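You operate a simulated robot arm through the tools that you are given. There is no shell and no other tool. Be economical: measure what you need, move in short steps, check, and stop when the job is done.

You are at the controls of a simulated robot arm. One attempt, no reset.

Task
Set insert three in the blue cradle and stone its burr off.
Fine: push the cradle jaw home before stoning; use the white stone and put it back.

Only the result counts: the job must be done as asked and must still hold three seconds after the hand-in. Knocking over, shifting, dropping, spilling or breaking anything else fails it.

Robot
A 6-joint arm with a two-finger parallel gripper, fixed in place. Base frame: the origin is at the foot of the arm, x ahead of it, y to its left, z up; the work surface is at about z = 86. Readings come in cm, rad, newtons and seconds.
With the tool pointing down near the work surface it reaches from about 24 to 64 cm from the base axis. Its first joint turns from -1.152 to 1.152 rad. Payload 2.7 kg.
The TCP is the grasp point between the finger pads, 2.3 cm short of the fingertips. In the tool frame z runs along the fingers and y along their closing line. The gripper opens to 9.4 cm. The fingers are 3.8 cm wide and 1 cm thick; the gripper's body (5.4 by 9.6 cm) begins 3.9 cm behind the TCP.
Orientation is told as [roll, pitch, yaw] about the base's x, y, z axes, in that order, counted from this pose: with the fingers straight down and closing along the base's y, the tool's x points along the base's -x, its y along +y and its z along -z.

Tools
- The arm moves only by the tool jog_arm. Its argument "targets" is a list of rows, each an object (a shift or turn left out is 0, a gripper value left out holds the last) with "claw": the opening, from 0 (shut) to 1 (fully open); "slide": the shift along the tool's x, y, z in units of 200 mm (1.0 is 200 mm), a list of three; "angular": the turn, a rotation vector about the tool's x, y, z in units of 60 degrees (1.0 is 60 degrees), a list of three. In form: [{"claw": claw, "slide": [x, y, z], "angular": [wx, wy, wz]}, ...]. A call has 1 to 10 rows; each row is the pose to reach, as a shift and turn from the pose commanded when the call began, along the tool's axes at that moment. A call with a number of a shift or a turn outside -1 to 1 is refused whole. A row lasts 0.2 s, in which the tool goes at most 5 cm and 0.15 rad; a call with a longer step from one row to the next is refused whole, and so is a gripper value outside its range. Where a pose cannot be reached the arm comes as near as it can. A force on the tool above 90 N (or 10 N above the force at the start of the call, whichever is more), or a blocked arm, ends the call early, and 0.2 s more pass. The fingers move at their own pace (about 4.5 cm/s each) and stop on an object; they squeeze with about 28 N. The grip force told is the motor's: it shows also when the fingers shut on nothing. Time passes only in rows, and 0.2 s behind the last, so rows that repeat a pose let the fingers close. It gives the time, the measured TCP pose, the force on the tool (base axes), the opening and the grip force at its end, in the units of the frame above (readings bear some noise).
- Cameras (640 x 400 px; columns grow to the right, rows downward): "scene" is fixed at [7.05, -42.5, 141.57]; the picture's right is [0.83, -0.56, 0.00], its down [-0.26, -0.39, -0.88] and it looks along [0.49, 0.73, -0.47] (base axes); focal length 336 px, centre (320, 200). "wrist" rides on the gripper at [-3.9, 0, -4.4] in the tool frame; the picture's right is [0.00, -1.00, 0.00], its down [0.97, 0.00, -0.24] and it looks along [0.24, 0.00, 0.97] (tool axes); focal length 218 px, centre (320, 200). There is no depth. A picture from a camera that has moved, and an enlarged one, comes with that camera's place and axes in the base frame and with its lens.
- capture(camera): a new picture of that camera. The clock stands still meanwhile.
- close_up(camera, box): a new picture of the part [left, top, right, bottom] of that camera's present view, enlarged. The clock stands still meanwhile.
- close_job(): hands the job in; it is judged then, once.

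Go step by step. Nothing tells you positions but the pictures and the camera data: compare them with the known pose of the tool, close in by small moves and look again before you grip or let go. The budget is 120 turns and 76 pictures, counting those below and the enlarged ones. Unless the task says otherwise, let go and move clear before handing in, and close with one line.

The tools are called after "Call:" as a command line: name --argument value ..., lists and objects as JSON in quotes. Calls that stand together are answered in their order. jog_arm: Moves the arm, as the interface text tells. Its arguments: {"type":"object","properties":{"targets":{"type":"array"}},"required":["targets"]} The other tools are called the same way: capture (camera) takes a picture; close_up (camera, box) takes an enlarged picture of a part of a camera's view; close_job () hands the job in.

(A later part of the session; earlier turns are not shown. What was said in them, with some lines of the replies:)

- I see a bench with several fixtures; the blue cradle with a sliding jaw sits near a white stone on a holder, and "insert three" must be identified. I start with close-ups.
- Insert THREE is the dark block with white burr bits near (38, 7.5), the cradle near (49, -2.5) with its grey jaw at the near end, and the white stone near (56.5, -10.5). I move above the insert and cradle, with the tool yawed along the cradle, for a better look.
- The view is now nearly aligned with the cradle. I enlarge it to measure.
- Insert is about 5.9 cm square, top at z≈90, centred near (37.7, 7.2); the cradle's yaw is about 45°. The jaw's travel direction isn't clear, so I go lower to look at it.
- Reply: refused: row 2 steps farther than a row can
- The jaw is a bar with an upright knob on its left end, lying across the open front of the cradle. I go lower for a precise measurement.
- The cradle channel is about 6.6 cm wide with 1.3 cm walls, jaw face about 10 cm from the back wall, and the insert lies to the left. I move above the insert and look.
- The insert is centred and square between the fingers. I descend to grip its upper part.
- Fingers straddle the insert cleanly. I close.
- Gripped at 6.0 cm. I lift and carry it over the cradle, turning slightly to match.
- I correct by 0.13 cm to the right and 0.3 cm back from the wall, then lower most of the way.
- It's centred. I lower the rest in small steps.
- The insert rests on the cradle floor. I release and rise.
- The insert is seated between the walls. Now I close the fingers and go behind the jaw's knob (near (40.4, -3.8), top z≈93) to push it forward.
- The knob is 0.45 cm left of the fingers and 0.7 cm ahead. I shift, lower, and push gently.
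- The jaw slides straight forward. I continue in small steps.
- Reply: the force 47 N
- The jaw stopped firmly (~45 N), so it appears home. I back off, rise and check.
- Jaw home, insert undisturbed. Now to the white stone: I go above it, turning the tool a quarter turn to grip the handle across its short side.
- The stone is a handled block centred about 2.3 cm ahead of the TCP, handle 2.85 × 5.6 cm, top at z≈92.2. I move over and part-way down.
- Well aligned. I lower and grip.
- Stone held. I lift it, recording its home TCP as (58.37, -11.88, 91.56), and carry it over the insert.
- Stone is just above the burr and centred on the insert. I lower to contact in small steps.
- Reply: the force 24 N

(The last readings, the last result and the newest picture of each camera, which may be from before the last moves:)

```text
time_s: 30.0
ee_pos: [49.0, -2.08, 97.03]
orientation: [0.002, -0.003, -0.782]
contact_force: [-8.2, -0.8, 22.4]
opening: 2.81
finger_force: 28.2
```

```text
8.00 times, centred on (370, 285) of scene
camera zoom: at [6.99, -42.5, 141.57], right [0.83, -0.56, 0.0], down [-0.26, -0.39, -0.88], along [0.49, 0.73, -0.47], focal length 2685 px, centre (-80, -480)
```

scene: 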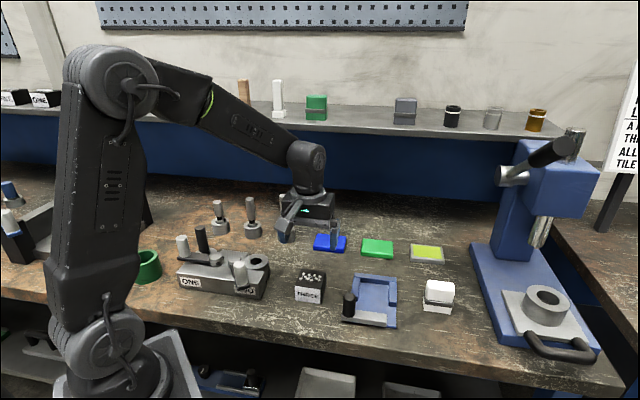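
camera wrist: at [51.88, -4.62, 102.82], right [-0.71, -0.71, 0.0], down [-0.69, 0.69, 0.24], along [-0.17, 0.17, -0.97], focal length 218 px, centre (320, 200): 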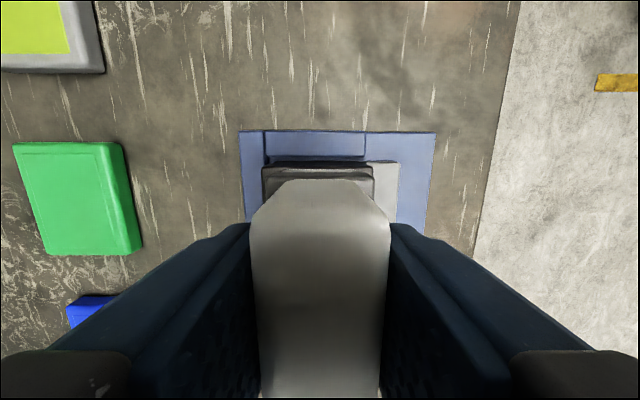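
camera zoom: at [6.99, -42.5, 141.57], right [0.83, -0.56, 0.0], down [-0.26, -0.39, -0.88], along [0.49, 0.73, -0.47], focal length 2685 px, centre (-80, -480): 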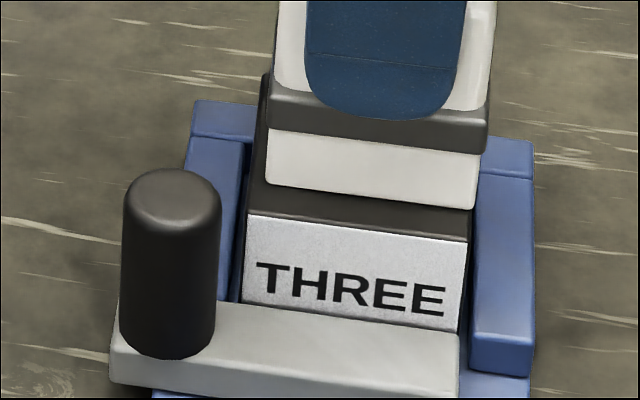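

Stone is in contact (~22 N). I make strokes back and forth along the insert.

Call:
jog_arm --targets '[{"slide": [0, 0.04, -0.003]}, {"slide": [0, 0.075, -0.003]}, {"slide": [0, 0.04, -0.003]}, {"slide": [0, 0, -0.003]}, {"slide": [0, -0.04, -0.003]}, {"slide": [0, -0.075, -0.003]}, {"slide": [0, -0.04, -0.003]}, {"slide": [0, 0, -0.003]}, {"slide": [0, 0, -0.003]}]'

Call:
close_up --camera "scene" --box '[330, 250, 410, 310]'

```text
time_s: 32.0
ee_pos: [48.94, -2.16, 96.87]
orientation: [0.0, -0.002, -0.784]
contact_force: [-7.1, -9.4, 24.1]
opening: 2.79
finger_force: 28.3
```

```text
6.67 times, centred on (370, 280) of scene
camera zoom: at [6.99, -42.52, 141.56], right [0.83, -0.56, 0.0], down [-0.26, -0.39, -0.88], along [0.49, 0.73, -0.47], focal length 2237 px, centre (-13, -333)
```

zoom: 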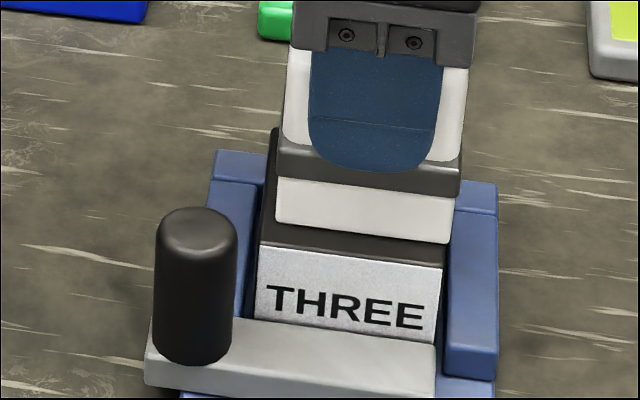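

Call:
jog_arm --targets '[{"slide": [0, 0.04, 0]}, {"slide": [0, 0.075, 0]}, {"slide": [0, 0.04, 0]}, {"slide": [0, 0, 0]}, {"slide": [0, -0.04, 0]}, {"slide": [0, -0.075, 0]}, {"slide": [0, -0.04, 0]}, {"slide": [0, 0, 0]}]'

Call:
jog_arm --targets '[{"slide": [0, 0, -0.1]}, {"slide": [0, 0.15, -0.2]}, {"slide": [0, 0.35, -0.2]}, {"slide": [0, 0.35, -0.2]}]'

Call:
close_up --camera "scene" --box '[330, 250, 410, 310]'

```text
time_s: 33.8
ee_pos: [48.95, -2.2, 96.8]
orientation: [-0.002, -0.001, -0.784]
contact_force: [-7.0, -7.6, 20.4]
opening: 2.8
finger_force: 27.7
```

```text
time_s: 34.8
ee_pos: [54.11, 2.83, 100.59]
orientation: [-0.001, -0.001, -0.782]
contact_force: [0.2, 0.3, -1.8]
opening: 2.79
finger_force: 27.6
```

```text
6.67 times, centred on (370, 280) of scene
camera zoom: at [7.05, -42.49, 141.57], right [0.83, -0.56, 0.0], down [-0.26, -0.39, -0.88], along [0.49, 0.73, -0.47], focal length 2237 px, centre (-13, -333)
```

zoom: 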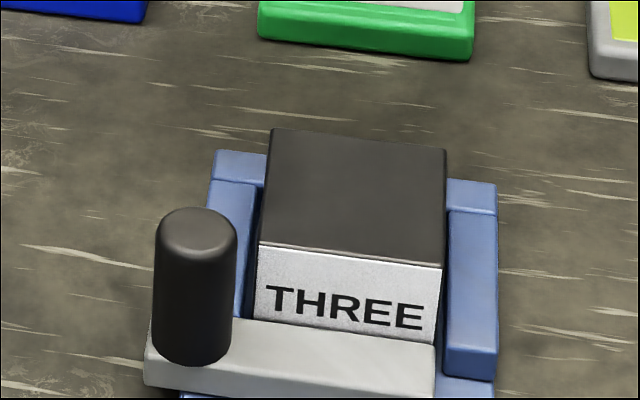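

The burr is gone. I carry the stone back over its original place.

Call:
jog_arm --targets '[{"slide": [-0.17, -0.09, 0]}, {"slide": [-0.34, -0.18, 0]}, {"slide": [-0.51, -0.27, 0]}, {"slide": [-0.6825, -0.3675, 0]}, {"slide": [-0.6825, -0.3675, 0]}, {"slide": [-0.6825, -0.3675, 0.15]}, {"slide": [-0.6825, -0.3675, 0.3]}, {"slide": [-0.6825, -0.3675, 0.41]}, {"slide": [-0.6825, -0.3675, 0.41]}]'

Call:
close_up --camera "scene" --box '[380, 220, 500, 320]'

```text
time_s: 36.8
ee_pos: [58.61, -11.82, 92.54]
orientation: [0.0, 0.0, -0.783]
contact_force: [0.0, 0.8, -1.3]
opening: 2.79
finger_force: 27.8
```

```text
4.00 times, centred on (440, 270) of scene
camera zoom: at [7.05, -42.5, 141.57], right [0.83, -0.56, 0.0], down [-0.26, -0.39, -0.88], along [0.49, 0.73, -0.47], focal length 1342 px, centre (-160, -80)
```

zoom: 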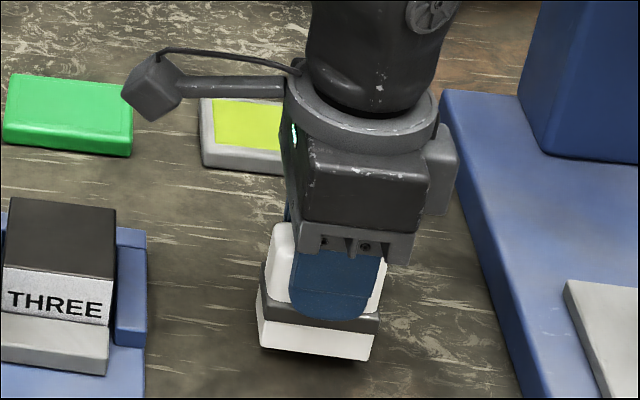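

Call:
jog_arm --targets '[{"slide": [0.004, -0.007, 0.02]}, {"slide": [0.004, -0.007, 0.035]}, {"slide": [0.004, -0.007, 0.043]}, {"slide": [0.004, -0.007, 0.043]}]'

Call:
close_up --camera "scene" --box '[380, 220, 500, 320]'

```text
time_s: 37.8
ee_pos: [58.34, -12.07, 91.74]
orientation: [0.001, 0.001, -0.782]
contact_force: [-0.4, 0.6, -3.1]
opening: 2.8
finger_force: 27.8
```

```text
4.00 times, centred on (440, 270) of scene
camera zoom: at [7.05, -42.5, 141.57], right [0.83, -0.56, 0.0], down [-0.26, -0.39, -0.88], along [0.49, 0.73, -0.47], focal length 1342 px, centre (-160, -80)
```

zoom: 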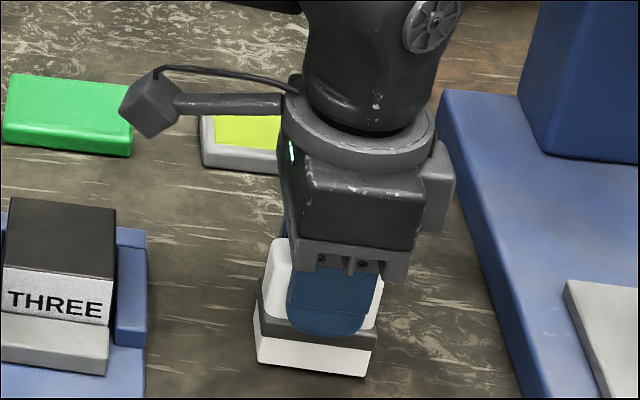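

Nearly down and within 2 mm of the original spot; a final trim and lower to contact.

Call:
jog_arm --targets '[{"slide": [0.009, 0, 0.0]}, {"slide": [0.009, 0, 0.006]}, {"slide": [0.009, 0, 0.012]}, {"slide": [0.009, 0, 0.012]}]'

Call:
close_up --camera "scene" --box '[380, 220, 500, 320]'

```text
time_s: 38.8
ee_pos: [58.11, -11.9, 91.52]
orientation: [0.001, 0.0, -0.784]
contact_force: [-1.7, 1.5, 2.0]
opening: 2.77
finger_force: 27.8
```

```text
4.00 times, centred on (440, 270) of scene
camera zoom: at [7.04, -42.49, 141.57], right [0.83, -0.56, 0.0], down [-0.26, -0.39, -0.88], along [0.49, 0.73, -0.47], focal length 1342 px, centre (-160, -80)
```

zoom: 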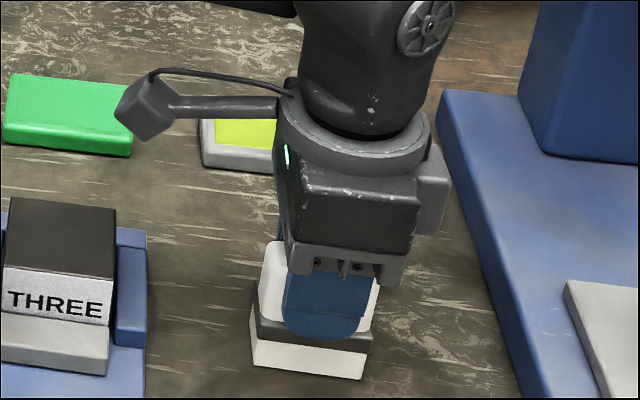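

On the table within about 1–2 mm of its start. I release and move clear.

Call:
jog_arm --targets '[{"claw": 0.6}, {"claw": 0.6}, {"claw": 0.6}, {"claw": 0.6}, {"slide": [0, 0, -0.1]}, {"slide": [0, 0, -0.3]}, {"slide": [0, 0, -0.5]}, {"slide": [0.1, 0.2, -0.6]}, {"slide": [0.1, 0.2, -0.6]}]'

Call:
capture --camera "scene"

Call:
close_up --camera "scene" --box '[320, 220, 480, 330]'

```text
time_s: 40.8
ee_pos: [59.4, -7.53, 103.55]
orientation: [0.0, 0.001, -0.784]
contact_force: [-0.1, 0.0, -0.1]
opening: 5.63
finger_force: 0.0
```

```text
25 pictures are left
```

scene: 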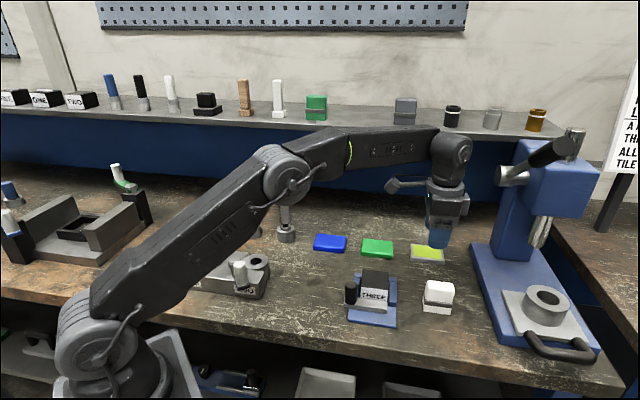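

```text
3.64 times, centred on (400, 275) of scene
camera zoom: at [7.05, -42.49, 141.57], right [0.83, -0.56, 0.0], down [-0.26, -0.39, -0.88], along [0.49, 0.73, -0.47], focal length 1220 px, centre (29, -73)
```

zoom: 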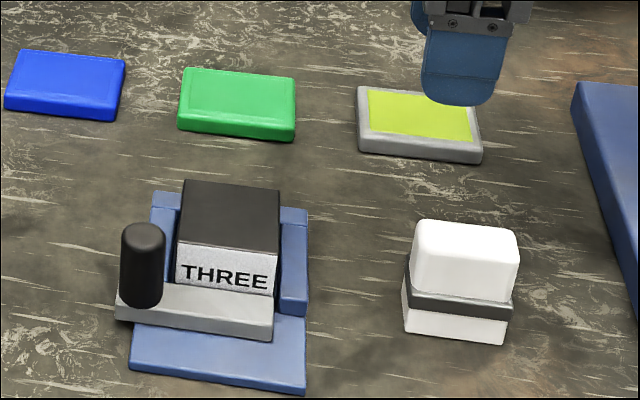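

The stone is back and the insert is clean. I check from above that the jaw is fully home.

Call:
jog_arm --targets '[{"slide": [0.2, -0.05, 0]}, {"slide": [0.4, -0.1, 0]}, {"slide": [0.4, -0.1, 0]}]'

Call:
capture --camera "wrist"

```text
time_s: 41.6
ee_pos: [52.48, -3.15, 103.6]
orientation: [-0.001, 0.0, -0.786]
contact_force: [1.1, 0.1, 0.0]
opening: 5.66
finger_force: 0.0
```

```text
23 pictures are left
camera wrist: at [55.36, -5.75, 108.13], right [-0.71, -0.71, 0.0], down [-0.69, 0.69, 0.24], along [-0.17, 0.17, -0.97], focal length 218 px, centre (320, 200)
```

wrist: 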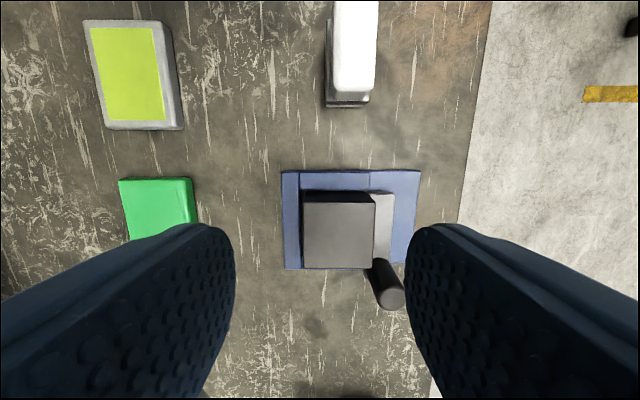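

Call:
close_up --camera "wrist" --box '[270, 160, 430, 280]'

```text
3.33 times, centred on (350, 220) of wrist
camera zoom: at [55.36, -5.75, 108.13], right [-0.71, -0.71, 0.0], down [-0.69, 0.69, 0.24], along [-0.17, 0.17, -0.97], focal length 728 px, centre (220, 133)
```

zoom: 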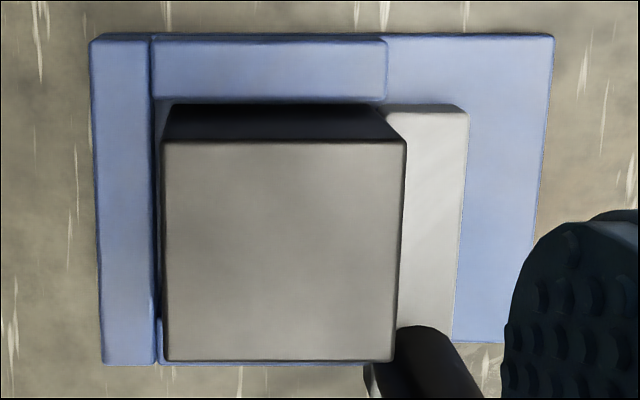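

The jaw is hard against the wall ends, the insert is seated with its burr gone, the stone is back in place, and the gripper is clear and open. I hand in.

Call:
close_job

```text
The job is handed in.
```

Insert three is in the blue cradle with the jaw pushed home. Its burr is stoned off with the white stone, which is back within about 2 mm of where it stood. Nothing else was visibly disturbed.
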